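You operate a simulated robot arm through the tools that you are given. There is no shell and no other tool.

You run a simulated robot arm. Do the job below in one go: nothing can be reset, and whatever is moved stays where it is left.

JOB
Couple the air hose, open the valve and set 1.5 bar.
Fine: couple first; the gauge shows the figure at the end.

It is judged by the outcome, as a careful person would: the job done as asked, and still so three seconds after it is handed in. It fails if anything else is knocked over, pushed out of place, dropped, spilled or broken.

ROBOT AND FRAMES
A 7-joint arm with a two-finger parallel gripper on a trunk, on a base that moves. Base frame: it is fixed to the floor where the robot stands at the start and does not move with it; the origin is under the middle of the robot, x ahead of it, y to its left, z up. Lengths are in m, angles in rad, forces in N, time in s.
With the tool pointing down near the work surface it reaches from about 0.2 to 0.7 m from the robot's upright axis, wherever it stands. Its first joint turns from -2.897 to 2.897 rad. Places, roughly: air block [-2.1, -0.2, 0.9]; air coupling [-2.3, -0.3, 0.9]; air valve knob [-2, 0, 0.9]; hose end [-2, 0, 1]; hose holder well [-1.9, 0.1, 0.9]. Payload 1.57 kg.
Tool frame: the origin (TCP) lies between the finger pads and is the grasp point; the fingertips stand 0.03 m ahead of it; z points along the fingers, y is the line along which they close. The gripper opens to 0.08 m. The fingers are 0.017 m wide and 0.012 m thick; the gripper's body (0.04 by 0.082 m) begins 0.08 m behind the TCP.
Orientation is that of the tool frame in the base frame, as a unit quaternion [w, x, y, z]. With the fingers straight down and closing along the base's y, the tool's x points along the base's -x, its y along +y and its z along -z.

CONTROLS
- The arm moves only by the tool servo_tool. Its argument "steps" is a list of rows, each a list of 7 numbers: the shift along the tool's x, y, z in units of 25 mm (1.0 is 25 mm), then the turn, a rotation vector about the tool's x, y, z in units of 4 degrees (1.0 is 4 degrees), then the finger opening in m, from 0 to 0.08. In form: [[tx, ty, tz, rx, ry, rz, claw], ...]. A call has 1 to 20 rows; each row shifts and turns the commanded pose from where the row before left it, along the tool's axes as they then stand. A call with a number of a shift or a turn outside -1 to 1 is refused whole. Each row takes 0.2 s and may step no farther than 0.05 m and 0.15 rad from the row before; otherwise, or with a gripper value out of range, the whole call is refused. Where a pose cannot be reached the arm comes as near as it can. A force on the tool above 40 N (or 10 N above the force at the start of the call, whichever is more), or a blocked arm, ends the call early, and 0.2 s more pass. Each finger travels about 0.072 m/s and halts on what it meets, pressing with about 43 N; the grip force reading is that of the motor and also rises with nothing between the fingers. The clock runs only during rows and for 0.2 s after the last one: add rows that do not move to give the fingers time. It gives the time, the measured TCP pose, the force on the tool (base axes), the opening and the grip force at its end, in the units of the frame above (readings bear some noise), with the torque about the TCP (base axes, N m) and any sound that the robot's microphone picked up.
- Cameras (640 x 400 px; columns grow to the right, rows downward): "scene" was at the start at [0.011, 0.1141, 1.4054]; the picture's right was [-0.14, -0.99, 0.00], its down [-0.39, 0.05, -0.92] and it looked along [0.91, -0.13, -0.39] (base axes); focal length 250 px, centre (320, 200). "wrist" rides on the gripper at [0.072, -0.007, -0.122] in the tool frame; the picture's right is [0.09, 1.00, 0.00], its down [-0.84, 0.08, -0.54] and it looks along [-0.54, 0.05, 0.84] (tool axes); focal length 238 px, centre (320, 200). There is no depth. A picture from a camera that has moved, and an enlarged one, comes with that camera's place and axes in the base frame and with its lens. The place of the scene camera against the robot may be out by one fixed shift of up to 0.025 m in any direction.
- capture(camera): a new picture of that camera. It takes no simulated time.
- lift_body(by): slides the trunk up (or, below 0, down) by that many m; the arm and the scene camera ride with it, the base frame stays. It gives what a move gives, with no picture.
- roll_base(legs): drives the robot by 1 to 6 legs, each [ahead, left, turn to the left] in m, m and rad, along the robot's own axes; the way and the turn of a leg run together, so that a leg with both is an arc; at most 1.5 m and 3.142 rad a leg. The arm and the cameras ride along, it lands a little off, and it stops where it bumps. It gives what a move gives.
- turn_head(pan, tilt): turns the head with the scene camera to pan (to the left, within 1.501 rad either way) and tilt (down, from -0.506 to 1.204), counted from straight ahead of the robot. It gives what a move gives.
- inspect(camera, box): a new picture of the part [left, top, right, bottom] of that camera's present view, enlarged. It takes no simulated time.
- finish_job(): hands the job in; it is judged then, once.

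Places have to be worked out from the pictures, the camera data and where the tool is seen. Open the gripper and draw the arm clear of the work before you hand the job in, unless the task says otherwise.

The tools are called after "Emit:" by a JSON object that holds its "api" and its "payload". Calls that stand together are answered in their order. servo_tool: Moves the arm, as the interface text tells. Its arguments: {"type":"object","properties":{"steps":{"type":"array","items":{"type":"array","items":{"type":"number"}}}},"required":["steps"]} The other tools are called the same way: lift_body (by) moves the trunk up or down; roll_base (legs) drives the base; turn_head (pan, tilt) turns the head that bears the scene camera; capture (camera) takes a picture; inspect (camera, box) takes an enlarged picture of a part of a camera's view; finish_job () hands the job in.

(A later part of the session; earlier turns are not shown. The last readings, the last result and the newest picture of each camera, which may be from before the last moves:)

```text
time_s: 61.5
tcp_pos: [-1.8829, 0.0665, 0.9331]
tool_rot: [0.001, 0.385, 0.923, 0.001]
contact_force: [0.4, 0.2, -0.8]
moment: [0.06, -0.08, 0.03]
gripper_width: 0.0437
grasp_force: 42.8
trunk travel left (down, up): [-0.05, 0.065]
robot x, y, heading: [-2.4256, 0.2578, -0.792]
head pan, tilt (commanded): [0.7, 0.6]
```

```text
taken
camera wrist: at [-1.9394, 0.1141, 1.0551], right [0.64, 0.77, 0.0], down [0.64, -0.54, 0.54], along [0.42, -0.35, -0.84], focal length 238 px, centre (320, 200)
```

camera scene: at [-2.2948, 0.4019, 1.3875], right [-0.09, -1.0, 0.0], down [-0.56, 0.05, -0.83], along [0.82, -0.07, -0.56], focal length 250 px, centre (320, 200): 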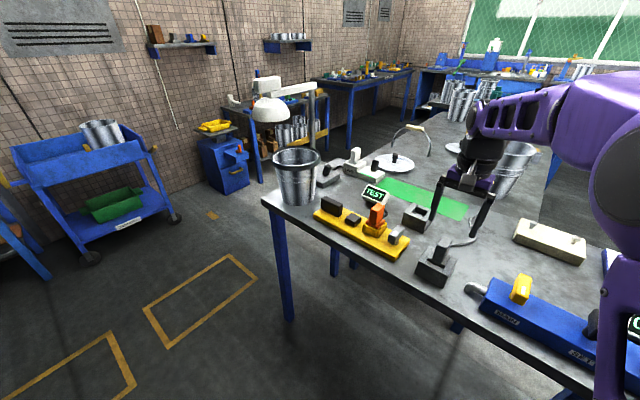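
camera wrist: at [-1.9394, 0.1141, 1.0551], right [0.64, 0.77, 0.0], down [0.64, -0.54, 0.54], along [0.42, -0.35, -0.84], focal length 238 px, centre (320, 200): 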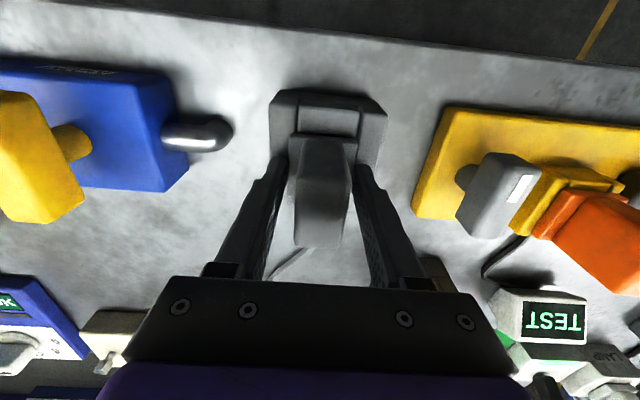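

The opening stopped at 0.0437, wider than the handle (~0.025): the tips caught the plug's flange just above the holder rim. I open, rise 1.5 cm and re-grip on the handle itself.

Emit:
{"api": "servo_tool", "payload": {"steps": [[0, 0, 0, 0, 0, 0, 0.07], [0, 0, 0, 0, 0, 0, 0.07], [0, 0, -0.6, 0, 0, 0, 0.07], [0, 0, 0, 0, 0, 0, 0.04], [0, 0, 0, 0, 0, 0, 0.02], [0, 0, 0, 0, 0, 0, 0.0], [0, 0, 0, 0, 0, 0, 0.0], [0, 0, 0, 0, 0, 0, 0.0], [0, 0, 0, 0, 0, 0, 0.0]]}}

Emit:
{"api": "capture", "payload": {"camera": "wrist"}}

Emit:
{"api": "inspect", "payload": {"camera": "scene", "box": [380, 200, 520, 300]}}

```text
time_s: 63.5
tcp_pos: [-1.8837, 0.0688, 0.9484]
tool_rot: [0.002, 0.384, 0.923, 0.001]
contact_force: [0.2, -0.6, 2.2]
moment: [-0.05, 0.09, -0.02]
gripper_width: 0.0256
grasp_force: 37.1
trunk travel left (down, up): [-0.05, 0.065]
robot x, y, heading: [-2.4299, 0.2568, -0.784]
head pan, tilt (commanded): [0.7, 0.6]
```

```text
taken
camera wrist: at [-1.9397, 0.1151, 1.0705], right [0.64, 0.77, 0.0], down [0.64, -0.54, 0.54], along [0.42, -0.35, -0.84], focal length 238 px, centre (320, 200)
```

wrist: 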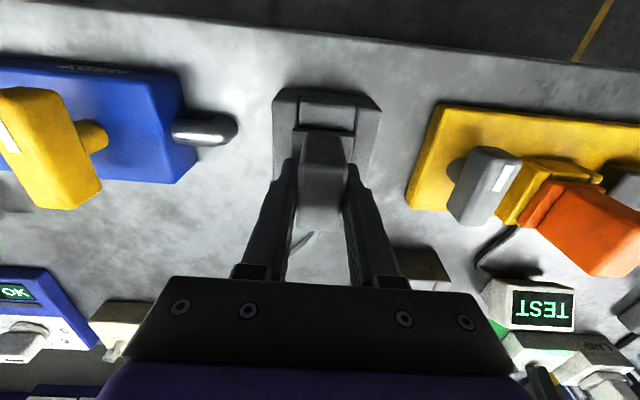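

```text
4.00 times, centred on (450, 250) of scene
camera zoom: at [-2.295, 0.4019, 1.3875], right [-0.09, -1.0, 0.0], down [-0.56, 0.05, -0.83], along [0.82, -0.07, -0.56], focal length 999 px, centre (-200, 0)
```

zoom: 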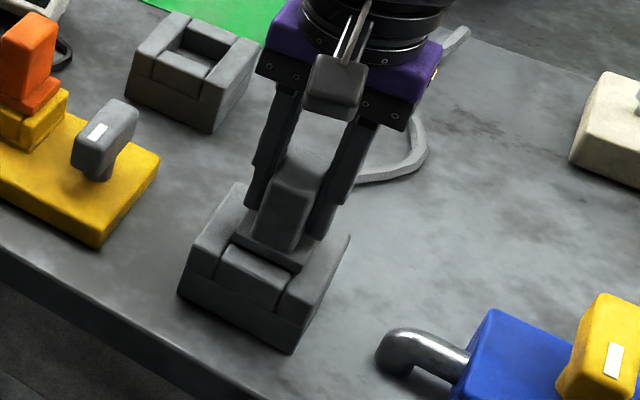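

Gripped on the handle (0.0256). I pull straight up gently and watch the force.

Emit:
{"api": "servo_tool", "payload": {"steps": [[0, 0, -0.4, 0, 0, 0, 0.0], [0, 0, -0.4, 0, 0, 0, 0.0], [0, 0, -0.4, 0, 0, 0, 0.0], [0, 0, -0.4, 0, 0, 0, 0.0], [0, 0, -0.4, 0, 0, 0, 0.0]]}}

Emit:
{"api": "capture", "payload": {"camera": "wrist"}}

Emit:
{"api": "inspect", "payload": {"camera": "scene", "box": [380, 180, 520, 300]}}

```text
time_s: 64.7
tcp_pos: [-1.8837, 0.0692, 0.9965]
tool_rot: [0.001, 0.385, 0.923, 0.0]
contact_force: [-0.2, 0.2, -3.4]
moment: [0.0, 0.02, -0.02]
gripper_width: 0.0256
grasp_force: 37.4
trunk travel left (down, up): [-0.05, 0.065]
robot x, y, heading: [-2.4229, 0.2614, -0.783]
head pan, tilt (commanded): [0.7, 0.6]
```

```text
taken
camera wrist: at [-1.9402, 0.1165, 1.1197], right [0.64, 0.77, 0.0], down [0.64, -0.54, 0.54], along [0.42, -0.35, -0.84], focal length 238 px, centre (320, 200)
```

wrist: 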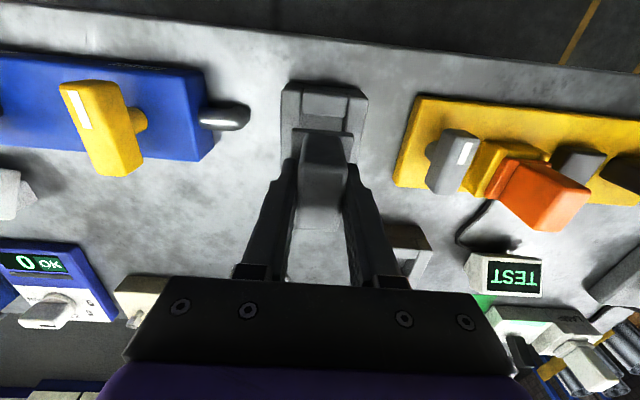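

```text
3.33 times, centred on (450, 240) of scene
camera zoom: at [-2.2946, 0.4018, 1.3875], right [-0.09, -1.0, 0.0], down [-0.56, 0.05, -0.82], along [0.82, -0.07, -0.57], focal length 832 px, centre (-113, 67)
```

zoom: 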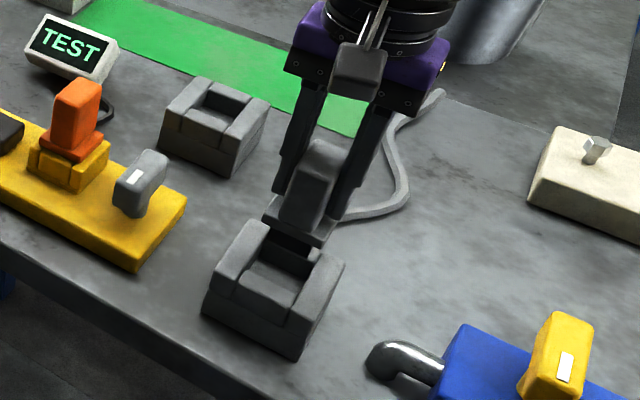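

The hose end is out of the holder. I lift it to about z=1.13 so that it clears knobs and gauge on the way.

Emit:
{"api": "servo_tool", "payload": {"steps": [[0, 0, -0.6, 0, 0, 0, 0.0], [0, 0, -0.6, 0, 0, 0, 0.0], [0, 0, -0.6, 0, 0, 0, 0.0], [0, 0, -0.6, 0, 0, 0, 0.0], [0, 0, -0.6, 0, 0, 0, 0.0], [0, 0, -0.6, 0, 0, 0, 0.0], [0, 0, -0.6, 0, 0, 0, 0.0], [0, 0, -0.6, 0, 0, 0, 0.0], [0, 0, -0.5, 0, 0, 0, 0.0], [0, 0, 0, 0, 0, 0, 0.0]]}}

Emit:
{"api": "capture", "payload": {"camera": "wrist"}}

Emit:
{"api": "capture", "payload": {"camera": "scene"}}

```text
time_s: 66.9
tcp_pos: [-1.884, 0.0691, 1.1292]
tool_rot: [0.001, 0.384, 0.923, 0.0]
contact_force: [-0.7, 0.1, -3.0]
moment: [0.02, 0.0, -0.01]
gripper_width: 0.0258
grasp_force: 36.8
trunk travel left (down, up): [-0.05, 0.065]
robot x, y, heading: [-2.4324, 0.2572, -0.785]
head pan, tilt (commanded): [0.7, 0.6]
```

```text
taken
camera wrist: at [-1.9398, 0.116, 1.2521], right [0.64, 0.77, 0.0], down [0.64, -0.54, 0.54], along [0.42, -0.35, -0.84], focal length 238 px, centre (320, 200)
```

wrist: 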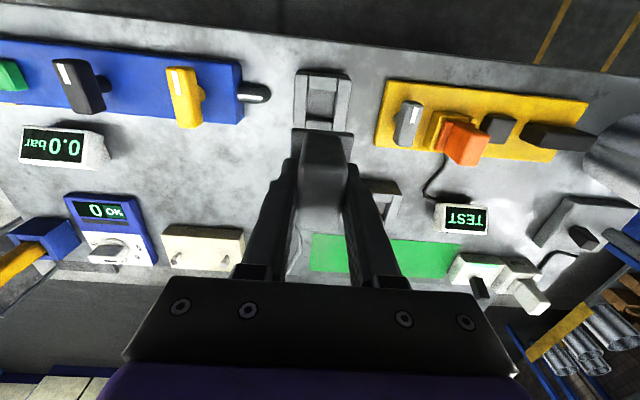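

```text
taken
camera scene: at [-2.2947, 0.4018, 1.3875], right [-0.09, -1.0, 0.0], down [-0.56, 0.05, -0.82], along [0.82, -0.07, -0.57], focal length 250 px, centre (320, 200)
```

scene: 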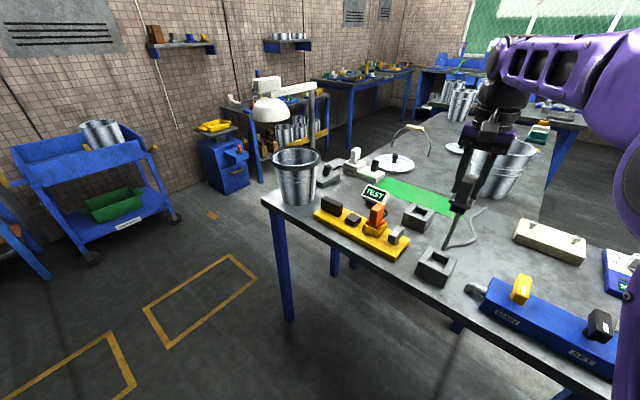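

Plug held well. Now I move right along the block in moderate steps toward the coupling.

Emit:
{"api": "servo_tool", "payload": {"steps": [[0, -0.7, 0, 0, 0, 0, 0.0], [0, -0.8, 0, 0, 0, 0, 0.0], [0, -0.8, 0, 0, 0, 0, 0.0], [0, -0.8, 0, 0, 0, 0, 0.0], [0, -0.8, 0, 0, 0, 0, 0.0], [0, -0.8, 0, 0, 0, 0, 0.0], [0, -0.8, 0, 0, 0, 0, 0.0], [0, -0.8, 0, 0, 0, 0, 0.0], [0, -0.8, 0, 0, 0, 0, 0.0], [0, -0.8, 0, 0, 0, 0, 0.0], [0, -0.8, 0, 0, 0, 0, 0.0], [0, -0.8, 0, 0, 0, 0, 0.0]]}}

Emit:
{"api": "capture", "payload": {"camera": "wrist"}}

Emit:
{"api": "turn_head", "payload": {"pan": 0.2, "tilt": 0.6}}

Emit:
{"api": "capture", "payload": {"camera": "scene"}}

```text
time_s: 69.5
tcp_pos: [-2.054, -0.098, 1.1283]
tool_rot: [0.002, 0.385, 0.923, 0.0]
contact_force: [-0.5, 1.0, -3.1]
moment: [-0.02, 0.05, -0.01]
gripper_width: 0.026
grasp_force: 37.1
trunk travel left (down, up): [-0.05, 0.065]
robot x, y, heading: [-2.4256, 0.2583, -0.789]
head pan, tilt (commanded): [0.7, 0.6]
```

```text
taken
camera wrist: at [-2.1092, -0.0516, 1.2504], right [0.64, 0.77, 0.0], down [0.64, -0.54, 0.54], along [0.42, -0.35, -0.84], focal length 238 px, centre (320, 200)
```

wrist: 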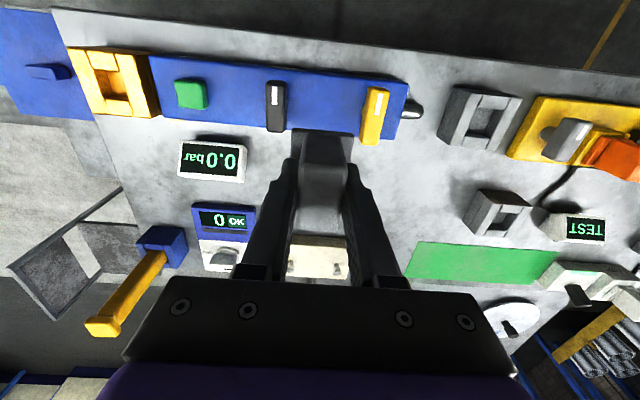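

```text
time_s: 70.5
tcp_pos: [-2.054, -0.0969, 1.1276]
tool_rot: [0.002, 0.385, 0.923, 0.001]
contact_force: [0.2, 0.5, -1.8]
moment: [0.03, 0.0, -0.01]
gripper_width: 0.0255
grasp_force: 36.9
trunk travel left (down, up): [-0.05, 0.065]
robot x, y, heading: [-2.425, 0.2579, -0.79]
head pan, tilt (commanded): [0.201, 0.6]
```

```text
taken
camera scene: at [-2.309, 0.3606, 1.3875], right [-0.55, -0.83, 0.0], down [-0.47, 0.31, -0.82], along [0.69, -0.45, -0.57], focal length 250 px, centre (320, 200)
```

scene: 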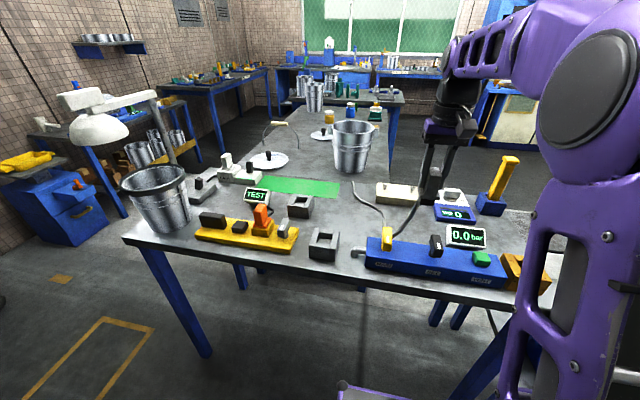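

Halfway. I measure the coupling well from here with an enlarged wrist view.

Emit:
{"api": "inspect", "payload": {"camera": "wrist", "box": [60, 35, 180, 131]}}

Emit:
{"api": "inspect", "payload": {"camera": "wrist", "box": [425, 75, 535, 163]}}

```text
4.17 times, centred on (120, 83) of wrist
camera zoom: at [-2.109, -0.0514, 1.2505], right [0.64, 0.77, 0.0], down [0.64, -0.54, 0.54], along [0.42, -0.35, -0.84], focal length 993 px, centre (1153, 688)
```

zoom: 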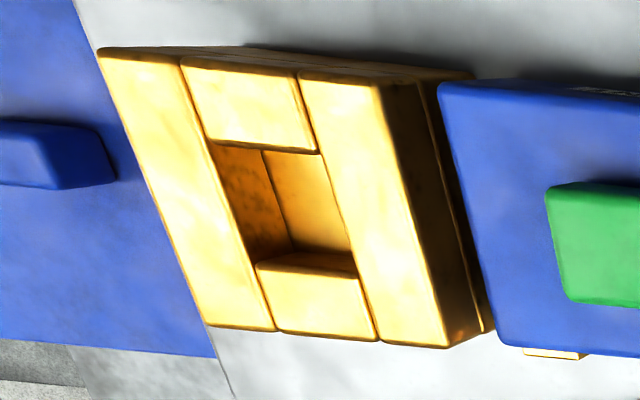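

```text
4.55 times, centred on (480, 119) of wrist
camera zoom: at [-2.109, -0.0514, 1.2505], right [0.64, 0.77, 0.0], down [0.64, -0.54, 0.54], along [0.42, -0.35, -0.84], focal length 1083 px, centre (-407, 568)
```

zoom: 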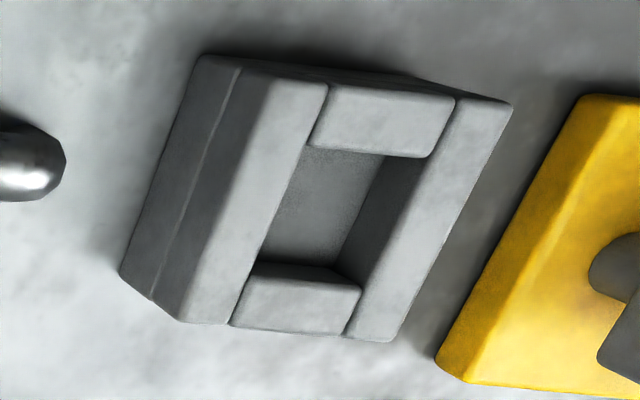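

The coupling's centre is ~0.277 m to the right of the TCP, v offset ~0, its top near z≈0.90. I continue right to be over it.

Emit:
{"api": "servo_tool", "payload": {"steps": [[0.01, -0.79, 0, 0, 0, 0, 0.0], [0.01, -0.79, 0, 0, 0, 0, 0.0], [0.01, -0.79, 0, 0, 0, 0, 0.0], [0.01, -0.79, 0, 0, 0, 0, 0.0], [0.01, -0.79, 0, 0, 0, 0, 0.0], [0.01, -0.79, 0, 0, 0, 0, 0.0], [0.01, -0.79, 0, 0, 0, 0, 0.0], [0.01, -0.79, 0, 0, 0, 0, 0.0], [0.01, -0.79, 0, 0, 0, 0, 0.0], [0.01, -0.79, 0, 0, 0, 0, 0.0], [0.01, -0.79, 0, 0, 0, 0, 0.0], [0.01, -0.79, 0, 0, 0, 0, 0.0], [0.01, -0.79, 0, 0, 0, 0, 0.0], [0.01, -0.79, 0, 0, 0, 0, 0.0], [0, 0, 0, 0, 0, 0, 0.0]]}}

Emit:
{"api": "capture", "payload": {"camera": "wrist"}}

Emit:
{"api": "inspect", "payload": {"camera": "wrist", "box": [260, 50, 400, 162]}}

Emit:
{"api": "capture", "payload": {"camera": "scene"}}

```text
time_s: 73.7
tcp_pos: [-2.25, -0.2927, 1.1283]
tool_rot: [0.001, 0.385, 0.923, 0.001]
contact_force: [-0.9, 0.1, -3.1]
moment: [0.01, 0.02, 0.01]
gripper_width: 0.0258
grasp_force: 36.7
trunk travel left (down, up): [-0.05, 0.065]
robot x, y, heading: [-2.4245, 0.2572, -0.782]
head pan, tilt (commanded): [0.201, 0.6]
```

```text
taken
camera wrist: at [-2.3055, -0.2459, 1.2514], right [0.64, 0.77, 0.0], down [0.64, -0.54, 0.54], along [0.42, -0.35, -0.84], focal length 238 px, centre (320, 200)
```

wrist: 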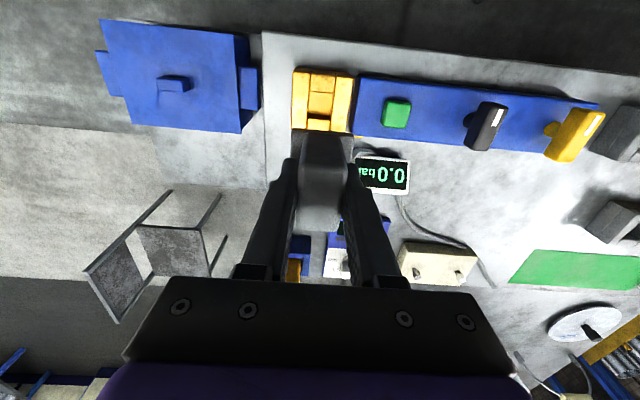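

```text
3.57 times, centred on (330, 106) of wrist
camera zoom: at [-2.3055, -0.2459, 1.2514], right [0.64, 0.77, 0.0], down [0.64, -0.54, 0.54], along [0.42, -0.35, -0.84], focal length 851 px, centre (284, 536)
```

zoom: 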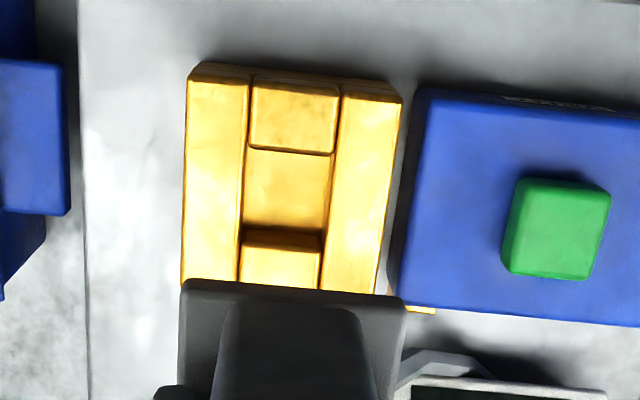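

```text
taken
camera scene: at [-2.3092, 0.3604, 1.3875], right [-0.55, -0.83, 0.0], down [-0.47, 0.31, -0.82], along [0.69, -0.46, -0.57], focal length 250 px, centre (320, 200)
```

scene: 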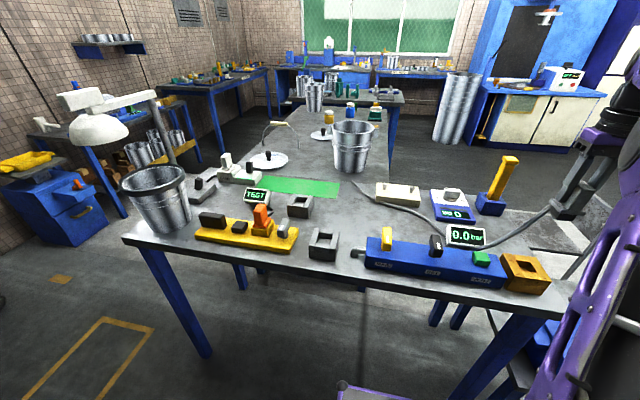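

Over the coupling. Measured: coupling centre is ~2.4 mm nearer the robot than the TCP and u aligned. I correct and lower to z≈1.015 to check alignment from near.

Emit:
{"api": "servo_tool", "payload": {"steps": [[0.09, 0.01, 0.6, 0, 0, 0, 0.0], [0, 0, 0.65, 0, 0, 0, 0.0], [0, 0, 0.65, 0, 0, 0, 0.0], [0, 0, 0.65, 0, 0, 0, 0.0], [0, 0, 0.65, 0, 0, 0, 0.0], [0, 0, 0.65, 0, 0, 0, 0.0], [0, 0, 0.65, 0, 0, 0, 0.0], [0, 0, 0, 0, 0, 0, 0.0]]}}

Emit:
{"api": "inspect", "payload": {"camera": "wrist", "box": [250, 60, 400, 180]}}

Emit:
{"api": "turn_head", "payload": {"pan": -0.15, "tilt": 0.7}}

Emit:
{"api": "capture", "payload": {"camera": "scene"}}

```text
time_s: 75.5
tcp_pos: [-2.2521, -0.2897, 1.0173]
tool_rot: [0.001, 0.385, 0.923, 0.001]
contact_force: [0.2, 0.5, -2.3]
moment: [-0.01, -0.03, 0.02]
gripper_width: 0.0257
grasp_force: 37.6
trunk travel left (down, up): [-0.05, 0.065]
robot x, y, heading: [-2.4274, 0.2578, -0.787]
head pan, tilt (commanded): [0.201, 0.6]
```

```text
3.33 times, centred on (325, 120) of wrist
camera zoom: at [-2.3074, -0.2428, 1.1395], right [0.64, 0.77, 0.0], down [0.64, -0.54, 0.54], along [0.42, -0.35, -0.84], focal length 794 px, centre (303, 467)
```

zoom: 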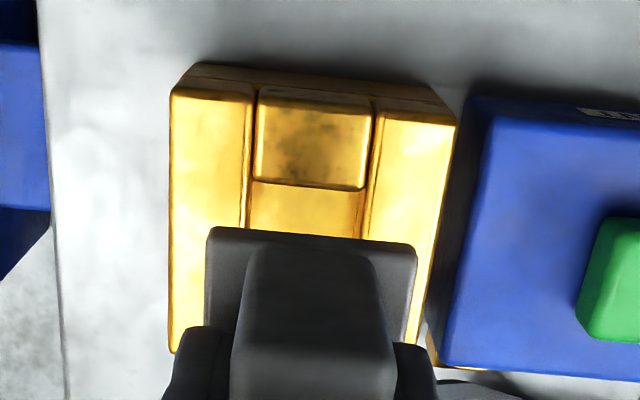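

```text
time_s: 76.3
tcp_pos: [-2.2515, -0.2894, 1.0157]
tool_rot: [0.001, 0.386, 0.923, 0.001]
contact_force: [-0.5, -0.5, -2.6]
moment: [0.02, 0.01, 0.01]
gripper_width: 0.0257
grasp_force: 37.6
trunk travel left (down, up): [-0.05, 0.065]
robot x, y, heading: [-2.4269, 0.2599, -0.783]
head pan, tilt (commanded): [-0.15, 0.7]
```

```text
taken
camera scene: at [-2.3324, 0.3409, 1.3789], right [-0.8, -0.59, 0.0], down [-0.38, 0.52, -0.77], along [0.45, -0.62, -0.64], focal length 250 px, centre (320, 200)
```

scene: 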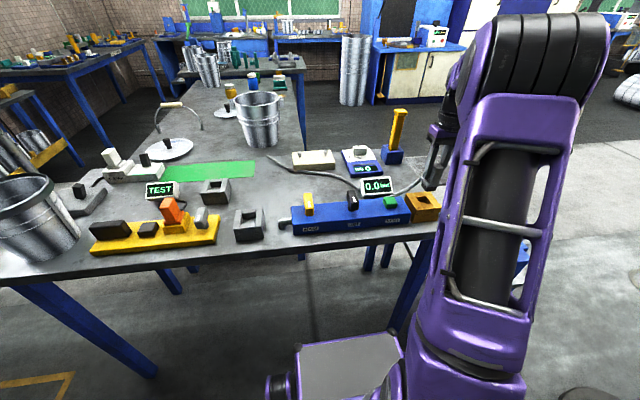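

Alignment looks within ~1 mm in both directions. I descend gently in small steps, watching forces.

Emit:
{"api": "inspect", "payload": {"camera": "scene", "box": [370, 140, 480, 230]}}

Emit:
{"api": "servo_tool", "payload": {"steps": [[0, 0, 0.3, 0, 0, 0, 0.0], [0, 0, 0.3, 0, 0, 0, 0.0], [0, 0, 0.3, 0, 0, 0, 0.0], [0, 0, 0.3, 0, 0, 0, 0.0], [0, 0, 0, 0, 0, 0, 0.0]]}}

Emit:
{"api": "inspect", "payload": {"camera": "wrist", "box": [250, 60, 400, 180]}}

Emit:
{"api": "inspect", "payload": {"camera": "scene", "box": [370, 140, 480, 230]}}

```text
4.44 times, centred on (425, 185) of scene
camera zoom: at [-2.3324, 0.3409, 1.3789], right [-0.8, -0.59, 0.0], down [-0.38, 0.52, -0.77], along [0.45, -0.62, -0.64], focal length 1110 px, centre (-147, 267)
```

zoom: 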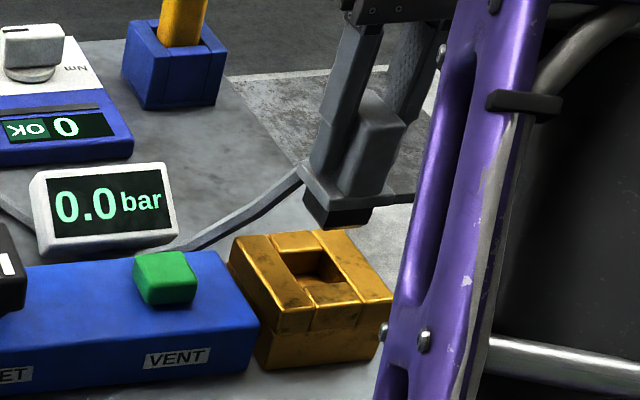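

```text
time_s: 77.5
tcp_pos: [-2.2525, -0.2896, 0.9859]
tool_rot: [0.001, 0.385, 0.923, 0.001]
contact_force: [0.1, -0.1, -2.9]
moment: [0.02, -0.03, -0.01]
gripper_width: 0.0257
grasp_force: 36.9
trunk travel left (down, up): [-0.05, 0.065]
robot x, y, heading: [-2.4268, 0.2613, -0.787]
head pan, tilt (commanded): [-0.15, 0.7]
```

```text
3.33 times, centred on (325, 120) of wrist
camera zoom: at [-2.3077, -0.2441, 1.1086], right [0.64, 0.77, 0.0], down [0.64, -0.54, 0.54], along [0.42, -0.35, -0.84], focal length 794 px, centre (303, 467)
```

zoom: 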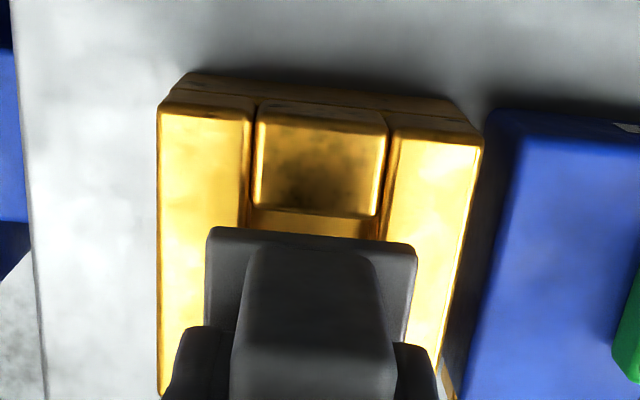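

```text
4.44 times, centred on (425, 185) of scene
camera zoom: at [-2.3324, 0.3409, 1.3789], right [-0.8, -0.59, 0.0], down [-0.38, 0.52, -0.76], along [0.45, -0.62, -0.64], focal length 1110 px, centre (-147, 267)
```

zoom: 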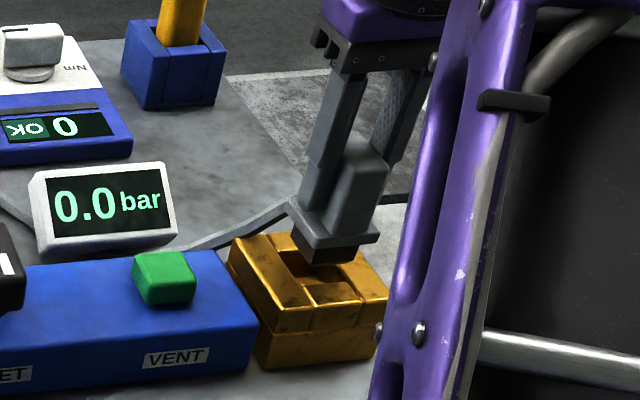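

Nose is right above the opening and aligned. Continue down in 5 mm rows.

Emit:
{"api": "servo_tool", "payload": {"steps": [[0, 0.02, 0.2, 0, 0, 0, 0.0], [0, 0, 0.2, 0, 0, 0, 0.0], [0, 0, 0.2, 0, 0, 0, 0.0], [0, 0, 0, 0, 0, 0, 0.0]]}}

Emit:
{"api": "inspect", "payload": {"camera": "scene", "box": [370, 140, 480, 230]}}

Emit:
{"api": "inspect", "payload": {"camera": "wrist", "box": [250, 60, 400, 180]}}

```text
time_s: 78.5
tcp_pos: [-2.2517, -0.2892, 0.9707]
tool_rot: [0.001, 0.385, 0.923, 0.0]
contact_force: [0.1, 0.4, -3.2]
moment: [0.03, -0.02, 0.0]
gripper_width: 0.0255
grasp_force: 37.0
trunk travel left (down, up): [-0.05, 0.065]
robot x, y, heading: [-2.4263, 0.2607, -0.787]
head pan, tilt (commanded): [-0.15, 0.7]
```

```text
4.44 times, centred on (425, 185) of scene
camera zoom: at [-2.3324, 0.3409, 1.3789], right [-0.8, -0.59, 0.0], down [-0.38, 0.52, -0.76], along [0.45, -0.62, -0.64], focal length 1110 px, centre (-147, 267)
```

zoom: 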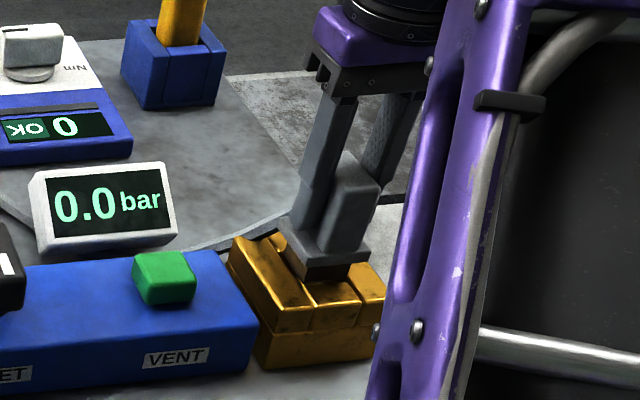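

```text
3.33 times, centred on (325, 120) of wrist
camera zoom: at [-2.3071, -0.2433, 1.0935], right [0.64, 0.77, 0.0], down [0.64, -0.54, 0.54], along [0.42, -0.35, -0.84], focal length 794 px, centre (303, 467)
```

zoom: 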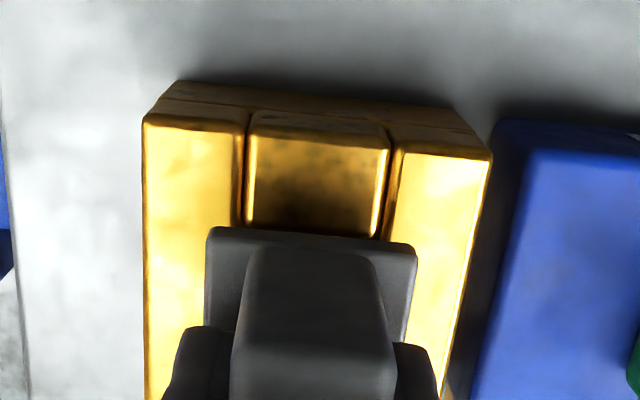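

Force is still only the plug's weight. Continue down gently.

Emit:
{"api": "servo_tool", "payload": {"steps": [[0, 0, 0.2, 0, 0, 0, 0.0], [0, 0, 0.2, 0, 0, 0, 0.0], [0, 0, 0, 0, 0, 0, 0.0]]}}

Emit:
{"api": "inspect", "payload": {"camera": "scene", "box": [370, 140, 480, 230]}}

```text
time_s: 79.3
tcp_pos: [-2.2524, -0.2896, 0.9609]
tool_rot: [0.001, 0.384, 0.923, 0.0]
contact_force: [0.3, 0.5, -2.8]
moment: [0.01, -0.07, -0.03]
gripper_width: 0.0259
grasp_force: 36.8
trunk travel left (down, up): [-0.05, 0.065]
robot x, y, heading: [-2.4269, 0.2603, -0.783]
head pan, tilt (commanded): [-0.15, 0.7]
```

```text
4.44 times, centred on (425, 185) of scene
camera zoom: at [-2.3324, 0.3409, 1.3789], right [-0.8, -0.59, 0.0], down [-0.38, 0.52, -0.76], along [0.45, -0.62, -0.64], focal length 1110 px, centre (-147, 267)
```

zoom: 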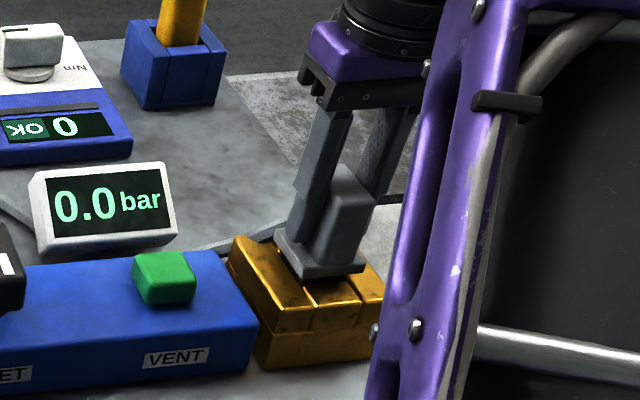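

It's sliding in without resistance. Continue until contact builds.

Emit:
{"api": "servo_tool", "payload": {"steps": [[0, 0, 0.15, 0, 0, 0, 0.0], [0, 0, 0.15, 0, 0, 0, 0.0], [0, 0, 0, 0, 0, 0, 0.0]]}}

Emit:
{"api": "inspect", "payload": {"camera": "scene", "box": [370, 140, 480, 230]}}

```text
time_s: 80.1
tcp_pos: [-2.2525, -0.2889, 0.9524]
tool_rot: [0.001, 0.384, 0.923, 0.0]
contact_force: [2.1, -1.6, -2.4]
moment: [-0.05, -0.14, -0.04]
gripper_width: 0.026
grasp_force: 36.9
trunk travel left (down, up): [-0.05, 0.065]
robot x, y, heading: [-2.4275, 0.2609, -0.778]
head pan, tilt (commanded): [-0.15, 0.7]
```

```text
4.44 times, centred on (425, 185) of scene
camera zoom: at [-2.3323, 0.3408, 1.3789], right [-0.8, -0.59, 0.0], down [-0.38, 0.52, -0.76], along [0.45, -0.62, -0.64], focal length 1110 px, centre (-147, 267)
```

zoom: 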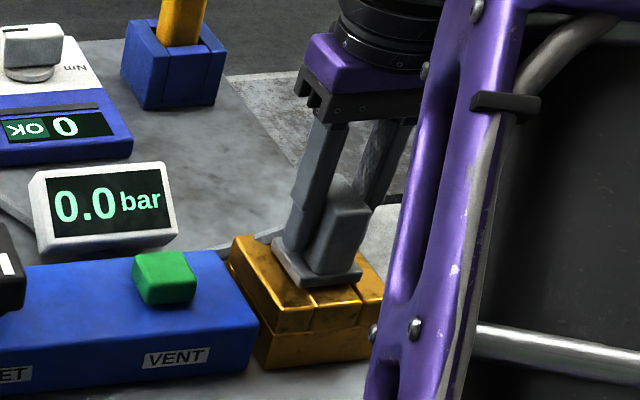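

A slight sideways push of ~2.6 N forward: I shift 1 mm ahead and continue pressing down.

Emit:
{"api": "servo_tool", "payload": {"steps": [[-0.04, 0, 0.0, 0, 0, 0, 0.0], [0, 0, 0.12, 0, 0, 0, 0.0], [0, 0, 0.12, 0, 0, 0, 0.0], [0, 0, 0, 0, 0, 0, 0.0]]}}

Emit:
{"api": "inspect", "payload": {"camera": "scene", "box": [370, 140, 480, 230]}}

Emit:
{"api": "inspect", "payload": {"camera": "wrist", "box": [250, 60, 400, 180]}}

```text
time_s: 81.1
tcp_pos: [-2.2512, -0.2909, 0.9508]
tool_rot: [0.004, 0.384, 0.923, -0.003]
contact_force: [-0.9, 4.1, 33.0]
moment: [0.16, -0.05, 0.02]
gripper_width: 0.0257
grasp_force: 37.3
trunk travel left (down, up): [-0.05, 0.065]
robot x, y, heading: [-2.4291, 0.2623, -0.791]
head pan, tilt (commanded): [-0.15, 0.7]
```

```text
4.44 times, centred on (425, 185) of scene
camera zoom: at [-2.3333, 0.3436, 1.3791], right [-0.8, -0.59, 0.0], down [-0.38, 0.52, -0.77], along [0.45, -0.62, -0.64], focal length 1110 px, centre (-147, 267)
```

zoom: 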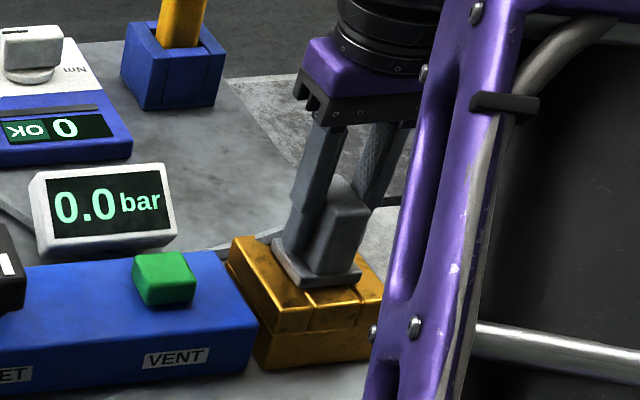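

```text
3.33 times, centred on (325, 120) of wrist
camera zoom: at [-2.3069, -0.2429, 1.0738], right [0.64, 0.77, 0.0], down [0.64, -0.53, 0.55], along [0.42, -0.36, -0.83], focal length 794 px, centre (303, 467)
```

zoom: 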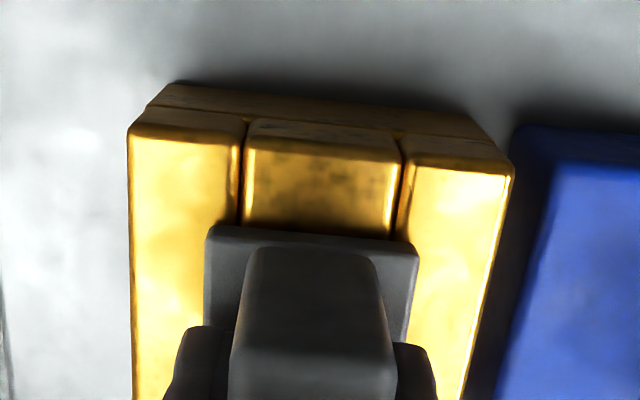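

Contact at 33 N with the flange on the coupling's rim: the plug is seated. I relieve the press, then look before releasing.

Emit:
{"api": "servo_tool", "payload": {"steps": [[0, 0, -0.12, 0, 0, 0, 0.0], [0, 0, 0, 0, 0, 0, 0.0]]}}

Emit:
{"api": "servo_tool", "payload": {"steps": [[0, 0, 0, 0, 0, 0, 0.04], [0, 0, 0, 0, 0, 0, 0.06], [0, 0, 0, 0, 0, 0, 0.07], [0, 0, 0, 0, 0, 0, 0.07]]}}

Emit:
{"api": "inspect", "payload": {"camera": "scene", "box": [370, 140, 480, 230]}}

Emit:
{"api": "inspect", "payload": {"camera": "wrist", "box": [230, 60, 420, 220]}}

```text
time_s: 81.7
tcp_pos: [-2.2494, -0.2913, 0.9511]
tool_rot: [0.003, 0.384, 0.923, -0.001]
contact_force: [2.0, -6.4, 22.6]
moment: [-0.61, -0.4, -0.02]
gripper_width: 0.0254
grasp_force: 36.8
trunk travel left (down, up): [-0.05, 0.065]
robot x, y, heading: [-2.4272, 0.255, -0.785]
head pan, tilt (commanded): [-0.15, 0.7]
```

```text
time_s: 82.7
tcp_pos: [-2.2518, -0.2895, 0.949]
tool_rot: [0.002, 0.384, 0.923, 0.001]
contact_force: [0.1, 0.0, 0.4]
moment: [-0.01, 0.0, 0.01]
gripper_width: 0.07
grasp_force: 0.1
trunk travel left (down, up): [-0.05, 0.065]
robot x, y, heading: [-2.4269, 0.2634, -0.784]
head pan, tilt (commanded): [-0.15, 0.7]
```

```text
4.44 times, centred on (425, 185) of scene
camera zoom: at [-2.3325, 0.3411, 1.3788], right [-0.8, -0.59, 0.0], down [-0.38, 0.52, -0.76], along [0.45, -0.62, -0.64], focal length 1110 px, centre (-147, 267)
```

zoom: 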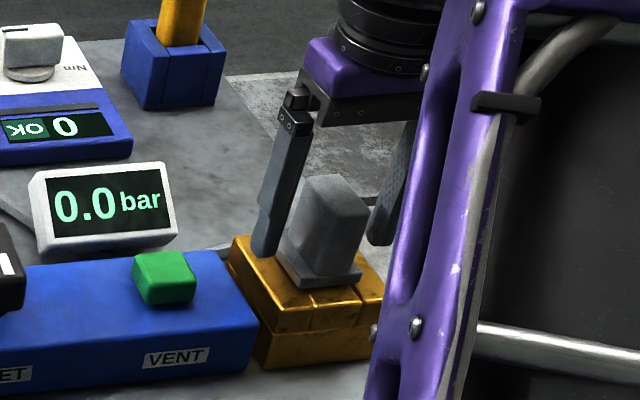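

```text
2.50 times, centred on (325, 140) of wrist
camera zoom: at [-2.3068, -0.2438, 1.073], right [0.64, 0.77, 0.0], down [0.64, -0.54, 0.54], along [0.42, -0.35, -0.84], focal length 596 px, centre (308, 350)
```

zoom: 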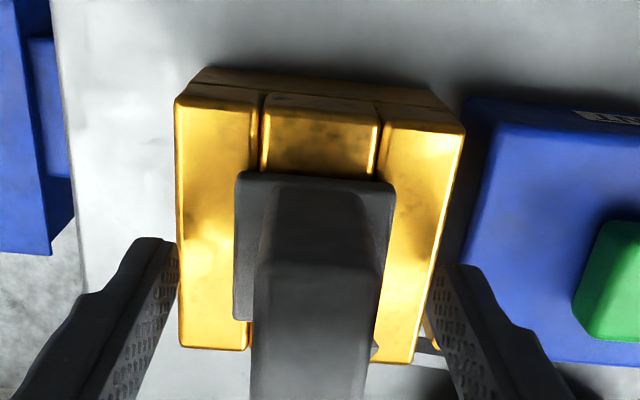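

Released; the plug stands upright in the coupling with the flange on the rim. I raise the arm clear and inspect the coupling.

Emit:
{"api": "servo_tool", "payload": {"steps": [[0, 0, -0.4, 0, 0, 0, 0.07], [0, 0, -0.8, 0, 0, 0, 0.07], [0, 0, -0.8, 0, 0, 0, 0.07], [0, 0, -0.8, 0, 0, 0, 0.07], [0, 0, -0.8, 0, 0, 0, 0.07], [0, 0, -0.8, 0, 0, 0, 0.07], [0, 0, -0.8, 0, 0, 0, 0.07], [0, 0, -0.8, 0, 0, 0, 0.07], [0, 0, 0, 0, 0, 0, 0.07]]}}

Emit:
{"api": "inspect", "payload": {"camera": "scene", "box": [370, 140, 480, 230]}}

Emit:
{"api": "inspect", "payload": {"camera": "wrist", "box": [250, 50, 400, 170]}}

Emit:
{"api": "capture", "payload": {"camera": "wrist"}}

```text
time_s: 84.7
tcp_pos: [-2.2505, -0.2899, 1.099]
tool_rot: [0.001, 0.384, 0.923, 0.0]
contact_force: [-0.4, 0.2, 0.9]
moment: [-0.01, -0.01, -0.03]
gripper_width: 0.0701
grasp_force: 0.1
trunk travel left (down, up): [-0.05, 0.065]
robot x, y, heading: [-2.4265, 0.2592, -0.783]
head pan, tilt (commanded): [-0.15, 0.7]
```

```text
4.44 times, centred on (425, 185) of scene
camera zoom: at [-2.3325, 0.3411, 1.3788], right [-0.8, -0.59, 0.0], down [-0.38, 0.52, -0.76], along [0.45, -0.62, -0.64], focal length 1110 px, centre (-147, 267)
```

zoom: 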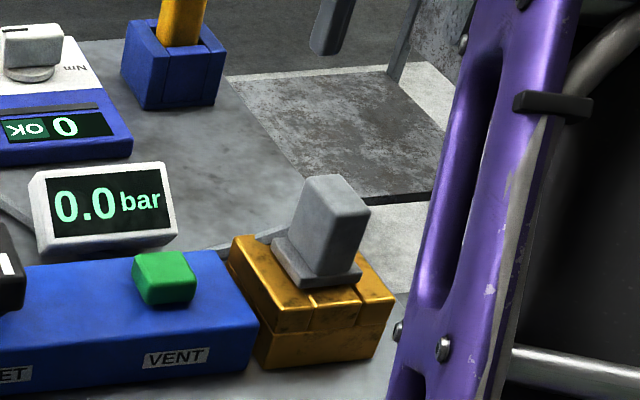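

```text
3.33 times, centred on (325, 110) of wrist
camera zoom: at [-2.3069, -0.243, 1.2227], right [0.64, 0.77, 0.0], down [0.64, -0.54, 0.54], along [0.42, -0.35, -0.84], focal length 794 px, centre (303, 500)
```

zoom: 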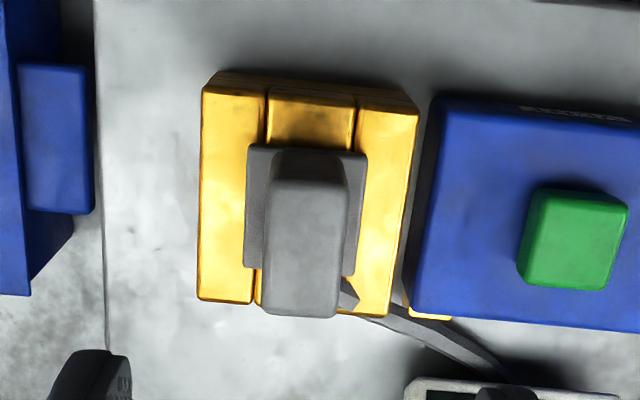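

```text
taken
camera wrist: at [-2.3069, -0.243, 1.2227], right [0.64, 0.77, 0.0], down [0.64, -0.54, 0.54], along [0.42, -0.35, -0.84], focal length 238 px, centre (320, 200)
```

wrist: 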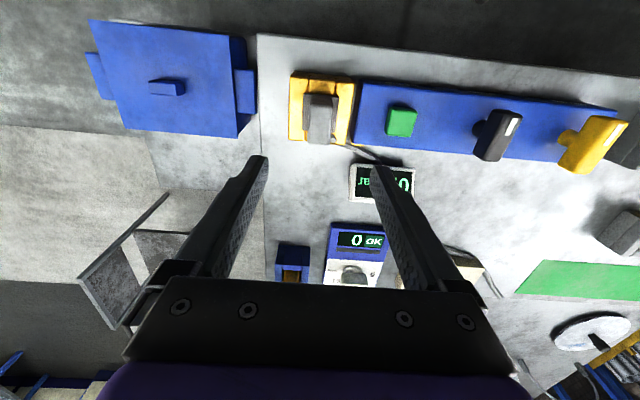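

I want to be sure it is fully seated, so I enlarge the flange/rim interface.

Emit:
{"api": "inspect", "payload": {"camera": "scene", "box": [415, 170, 475, 232]}}

Emit:
{"api": "inspect", "payload": {"camera": "wrist", "box": [280, 65, 370, 155]}}

```text
6.45 times, centred on (445, 201) of scene
camera zoom: at [-2.3325, 0.3411, 1.3788], right [-0.8, -0.59, 0.0], down [-0.38, 0.52, -0.76], along [0.45, -0.62, -0.64], focal length 1611 px, centre (-486, 194)
```

zoom: 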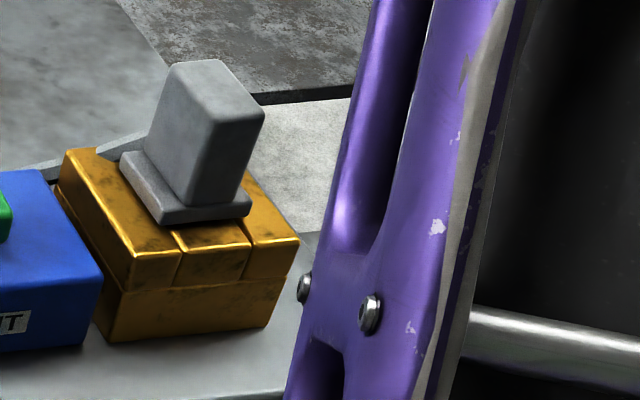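

```text
4.44 times, centred on (325, 110) of wrist
camera zoom: at [-2.3069, -0.243, 1.2227], right [0.64, 0.77, 0.0], down [0.64, -0.54, 0.54], along [0.42, -0.35, -0.84], focal length 1059 px, centre (298, 600)
```

zoom: 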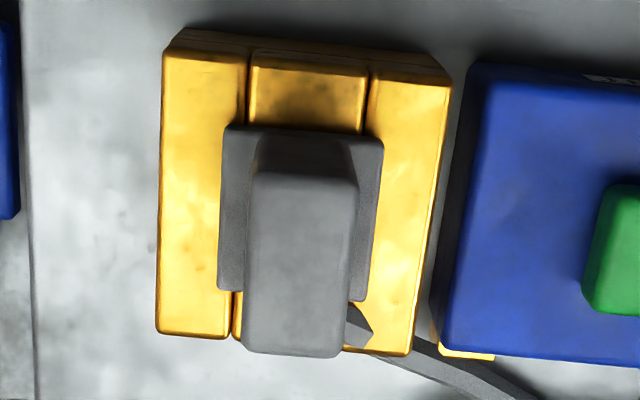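

The flange sits flush on the coupling rim: coupled. Next, I move over the yellow MAIN knob (est. centre (-2.003,-0.048), top z≈0.945) and measure it.

Emit:
{"api": "servo_tool", "payload": {"steps": [[0, 0.77, 0, 0, 0, 0, 0.07], [0, 0.77, 0, 0, 0, 0, 0.07], [0, 0.77, 0, 0, 0, 0, 0.07], [0, 0.77, 0, 0, 0, 0, 0.07], [0, 0.77, 0, 0, 0, 0, 0.07], [0, 0.77, 0, 0, 0, 0, 0.07], [0, 0.77, 0, 0, 0, 0, 0.07], [0, 0.77, 0, 0, 0, 0, 0.07], [0, 0.77, 0, 0, 0, 0, 0.07], [-0.13, 0.77, 0, 0, 0, 0, 0.07], [0, 0.77, 0, 0, 0, 0, 0.07], [0, 0.77, 0, 0, 0, 0, 0.07], [0, 0.77, 0, 0, 0, 0, 0.07], [0, 0.77, 0, 0, 0, 0, 0.07], [0, 0.77, 0, 0, 0, 0, 0.07], [0, 0.77, 0, 0, 0, 0, 0.07], [0, 0.77, 0, 0, 0, 0, 0.07], [0, 0.77, 0, 0, 0, 0, 0.07], [0, 0, 0, 0, 0, 0, 0.07]]}}

Emit:
{"api": "capture", "payload": {"camera": "wrist"}}

Emit:
{"api": "inspect", "payload": {"camera": "wrist", "box": [240, 60, 400, 180]}}

```text
time_s: 88.7
tcp_pos: [-2.0039, -0.0498, 1.0999]
tool_rot: [0.0, 0.384, 0.923, 0.0]
contact_force: [0.1, -0.1, 0.0]
moment: [0.01, -0.03, 0.01]
gripper_width: 0.0701
grasp_force: 0.1
trunk travel left (down, up): [-0.05, 0.065]
robot x, y, heading: [-2.4257, 0.2616, -0.788]
head pan, tilt (commanded): [-0.15, 0.7]
```

```text
taken
camera wrist: at [-2.0594, -0.0029, 1.2229], right [0.64, 0.77, 0.0], down [0.64, -0.54, 0.54], along [0.42, -0.35, -0.84], focal length 238 px, centre (320, 200)
```

wrist: 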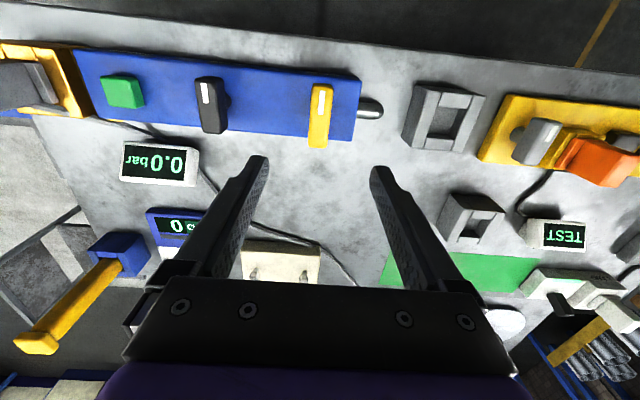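

```text
3.33 times, centred on (320, 120) of wrist
camera zoom: at [-2.0594, -0.0029, 1.2229], right [0.64, 0.77, 0.0], down [0.64, -0.54, 0.54], along [0.42, -0.35, -0.84], focal length 794 px, centre (320, 467)
```

zoom: 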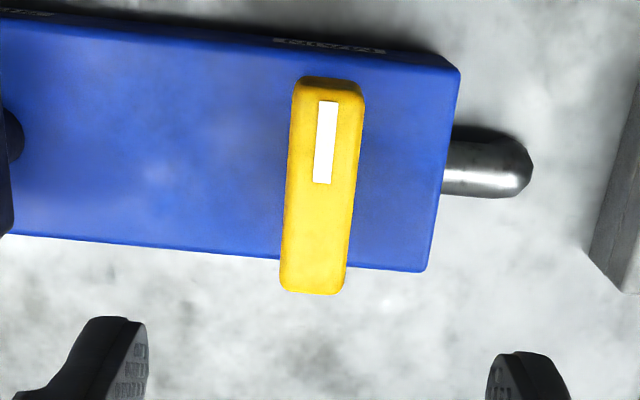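

Knob bar: 0.0225 wide × 0.065 long, centred ~2.5 mm nearer the robot than the TCP, aligned with my tool. I correct, descend to z≈0.945 and look from the side.

Emit:
{"api": "servo_tool", "payload": {"steps": [[0.1, -0.03, 0.7, 0, 0, 0, 0.06], [0, 0, 0.8, 0, 0, 0, 0.06], [0, 0, 0.8, 0, 0, 0, 0.06], [0, 0, 0.8, 0, 0, 0, 0.06], [0, 0, 0.8, 0, 0, 0, 0.06], [0, 0, 0.7, 0, 0, 0, 0.06], [0, 0, 0.7, 0, 0, 0, 0.06], [0, 0, 0.5, 0, 0, 0, 0.06], [0, 0, 0.3, 0, 0, 0, 0.06], [0, 0, 0, 0, 0, 0, 0.06]]}}

Emit:
{"api": "inspect", "payload": {"camera": "scene", "box": [260, 160, 380, 250]}}

Emit:
{"api": "inspect", "payload": {"camera": "wrist", "box": [220, 60, 420, 230]}}

```text
time_s: 90.9
tcp_pos: [-2.006, -0.0484, 0.9476]
tool_rot: [0.001, 0.384, 0.924, 0.0]
contact_force: [0.2, -0.7, -0.2]
moment: [-0.03, 0.0, 0.01]
gripper_width: 0.06
grasp_force: 0.2
trunk travel left (down, up): [-0.05, 0.065]
robot x, y, heading: [-2.4237, 0.26, -0.783]
head pan, tilt (commanded): [-0.15, 0.7]
```

```text
4.44 times, centred on (320, 205) of scene
camera zoom: at [-2.3325, 0.341, 1.3789], right [-0.8, -0.59, 0.0], down [-0.38, 0.52, -0.76], along [0.45, -0.62, -0.64], focal length 1110 px, centre (320, 178)
```

zoom: 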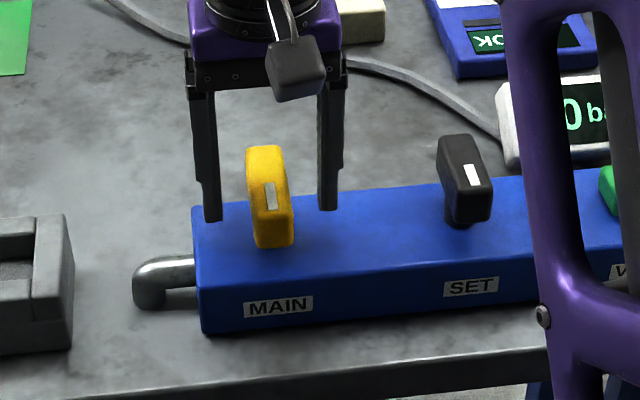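

```text
2.35 times, centred on (320, 145) of wrist
camera zoom: at [-2.0621, -0.0011, 1.0705], right [0.64, 0.77, 0.0], down [0.64, -0.54, 0.54], along [0.42, -0.35, -0.84], focal length 561 px, centre (320, 329)
```

zoom: 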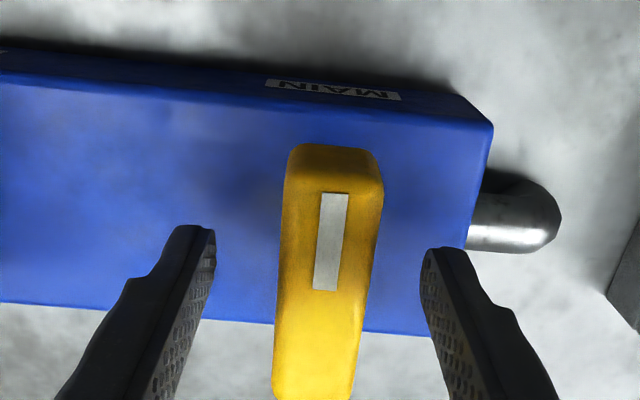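

Fingers straddle the bar. Close on it.

Emit:
{"api": "servo_tool", "payload": {"steps": [[0, 0, 0, 0, 0, 0, 0.035], [0, 0, 0, 0, 0, 0, 0.02], [0, 0, 0, 0, 0, 0, 0.0], [0, 0, 0, 0, 0, 0, 0.0], [0, 0, 0, 0, 0, 0, 0.0]]}}

Emit:
{"api": "inspect", "payload": {"camera": "wrist", "box": [220, 60, 420, 230]}}

```text
time_s: 92.1
tcp_pos: [-2.0052, -0.048, 0.9484]
tool_rot: [0.0, 0.384, 0.923, 0.0]
contact_force: [2.7, 3.6, -2.1]
moment: [-0.46, 0.16, -0.18]
gripper_width: 0.0236
grasp_force: 36.5
trunk travel left (down, up): [-0.05, 0.065]
robot x, y, heading: [-2.4261, 0.2573, -0.788]
head pan, tilt (commanded): [-0.15, 0.7]
```

```text
2.35 times, centred on (320, 145) of wrist
camera zoom: at [-2.0617, -0.0007, 1.0707], right [0.64, 0.77, 0.0], down [0.64, -0.54, 0.54], along [0.42, -0.35, -0.84], focal length 561 px, centre (320, 329)
```

zoom: 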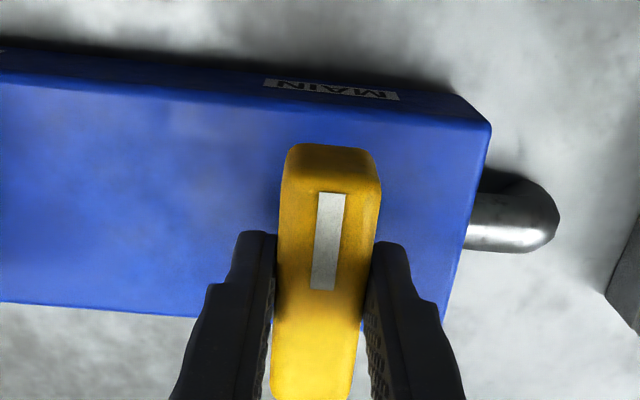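

Gripped the MAIN knob (0.0236). I try turning it a few degrees counter-clockwise (seen from above) to feel for free motion or a stop.

Emit:
{"api": "servo_tool", "payload": {"steps": [[0, 0.02, 0, 0, 0, -0.5, 0.0], [0, 0, 0, 0, 0, -0.7, 0.0], [0, 0, 0, 0, 0, -0.7, 0.0], [0, 0, 0, 0, 0, 0, 0.0]]}}

Emit:
{"api": "capture", "payload": {"camera": "scene"}}

Emit:
{"api": "inspect", "payload": {"camera": "wrist", "box": [220, 60, 420, 230]}}

```text
time_s: 93.1
tcp_pos: [-2.0058, -0.0481, 0.9479]
tool_rot: [0.002, 0.323, 0.947, 0.001]
contact_force: [0.5, 2.5, -7.3]
moment: [-0.19, 0.06, -1.19]
gripper_width: 0.0257
grasp_force: 37.1
trunk travel left (down, up): [-0.05, 0.065]
robot x, y, heading: [-2.4291, 0.2598, -0.785]
head pan, tilt (commanded): [-0.15, 0.7]
```

```text
taken
camera scene: at [-2.3321, 0.3409, 1.3787], right [-0.8, -0.59, 0.0], down [-0.38, 0.52, -0.76], along [0.45, -0.62, -0.64], focal length 250 px, centre (320, 200)
```

scene: 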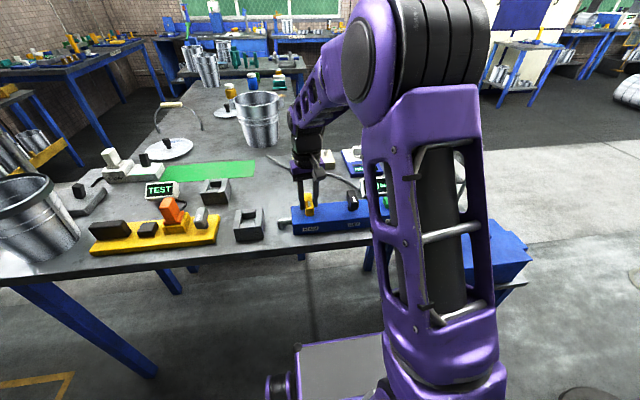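

```text
2.35 times, centred on (320, 145) of wrist
camera zoom: at [-2.0669, -0.0089, 1.0708], right [0.53, 0.85, 0.0], down [0.71, -0.45, 0.54], along [0.46, -0.29, -0.84], focal length 561 px, centre (320, 329)
```

zoom: 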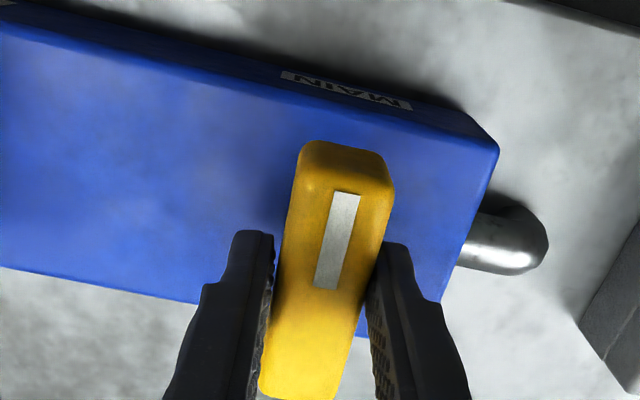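

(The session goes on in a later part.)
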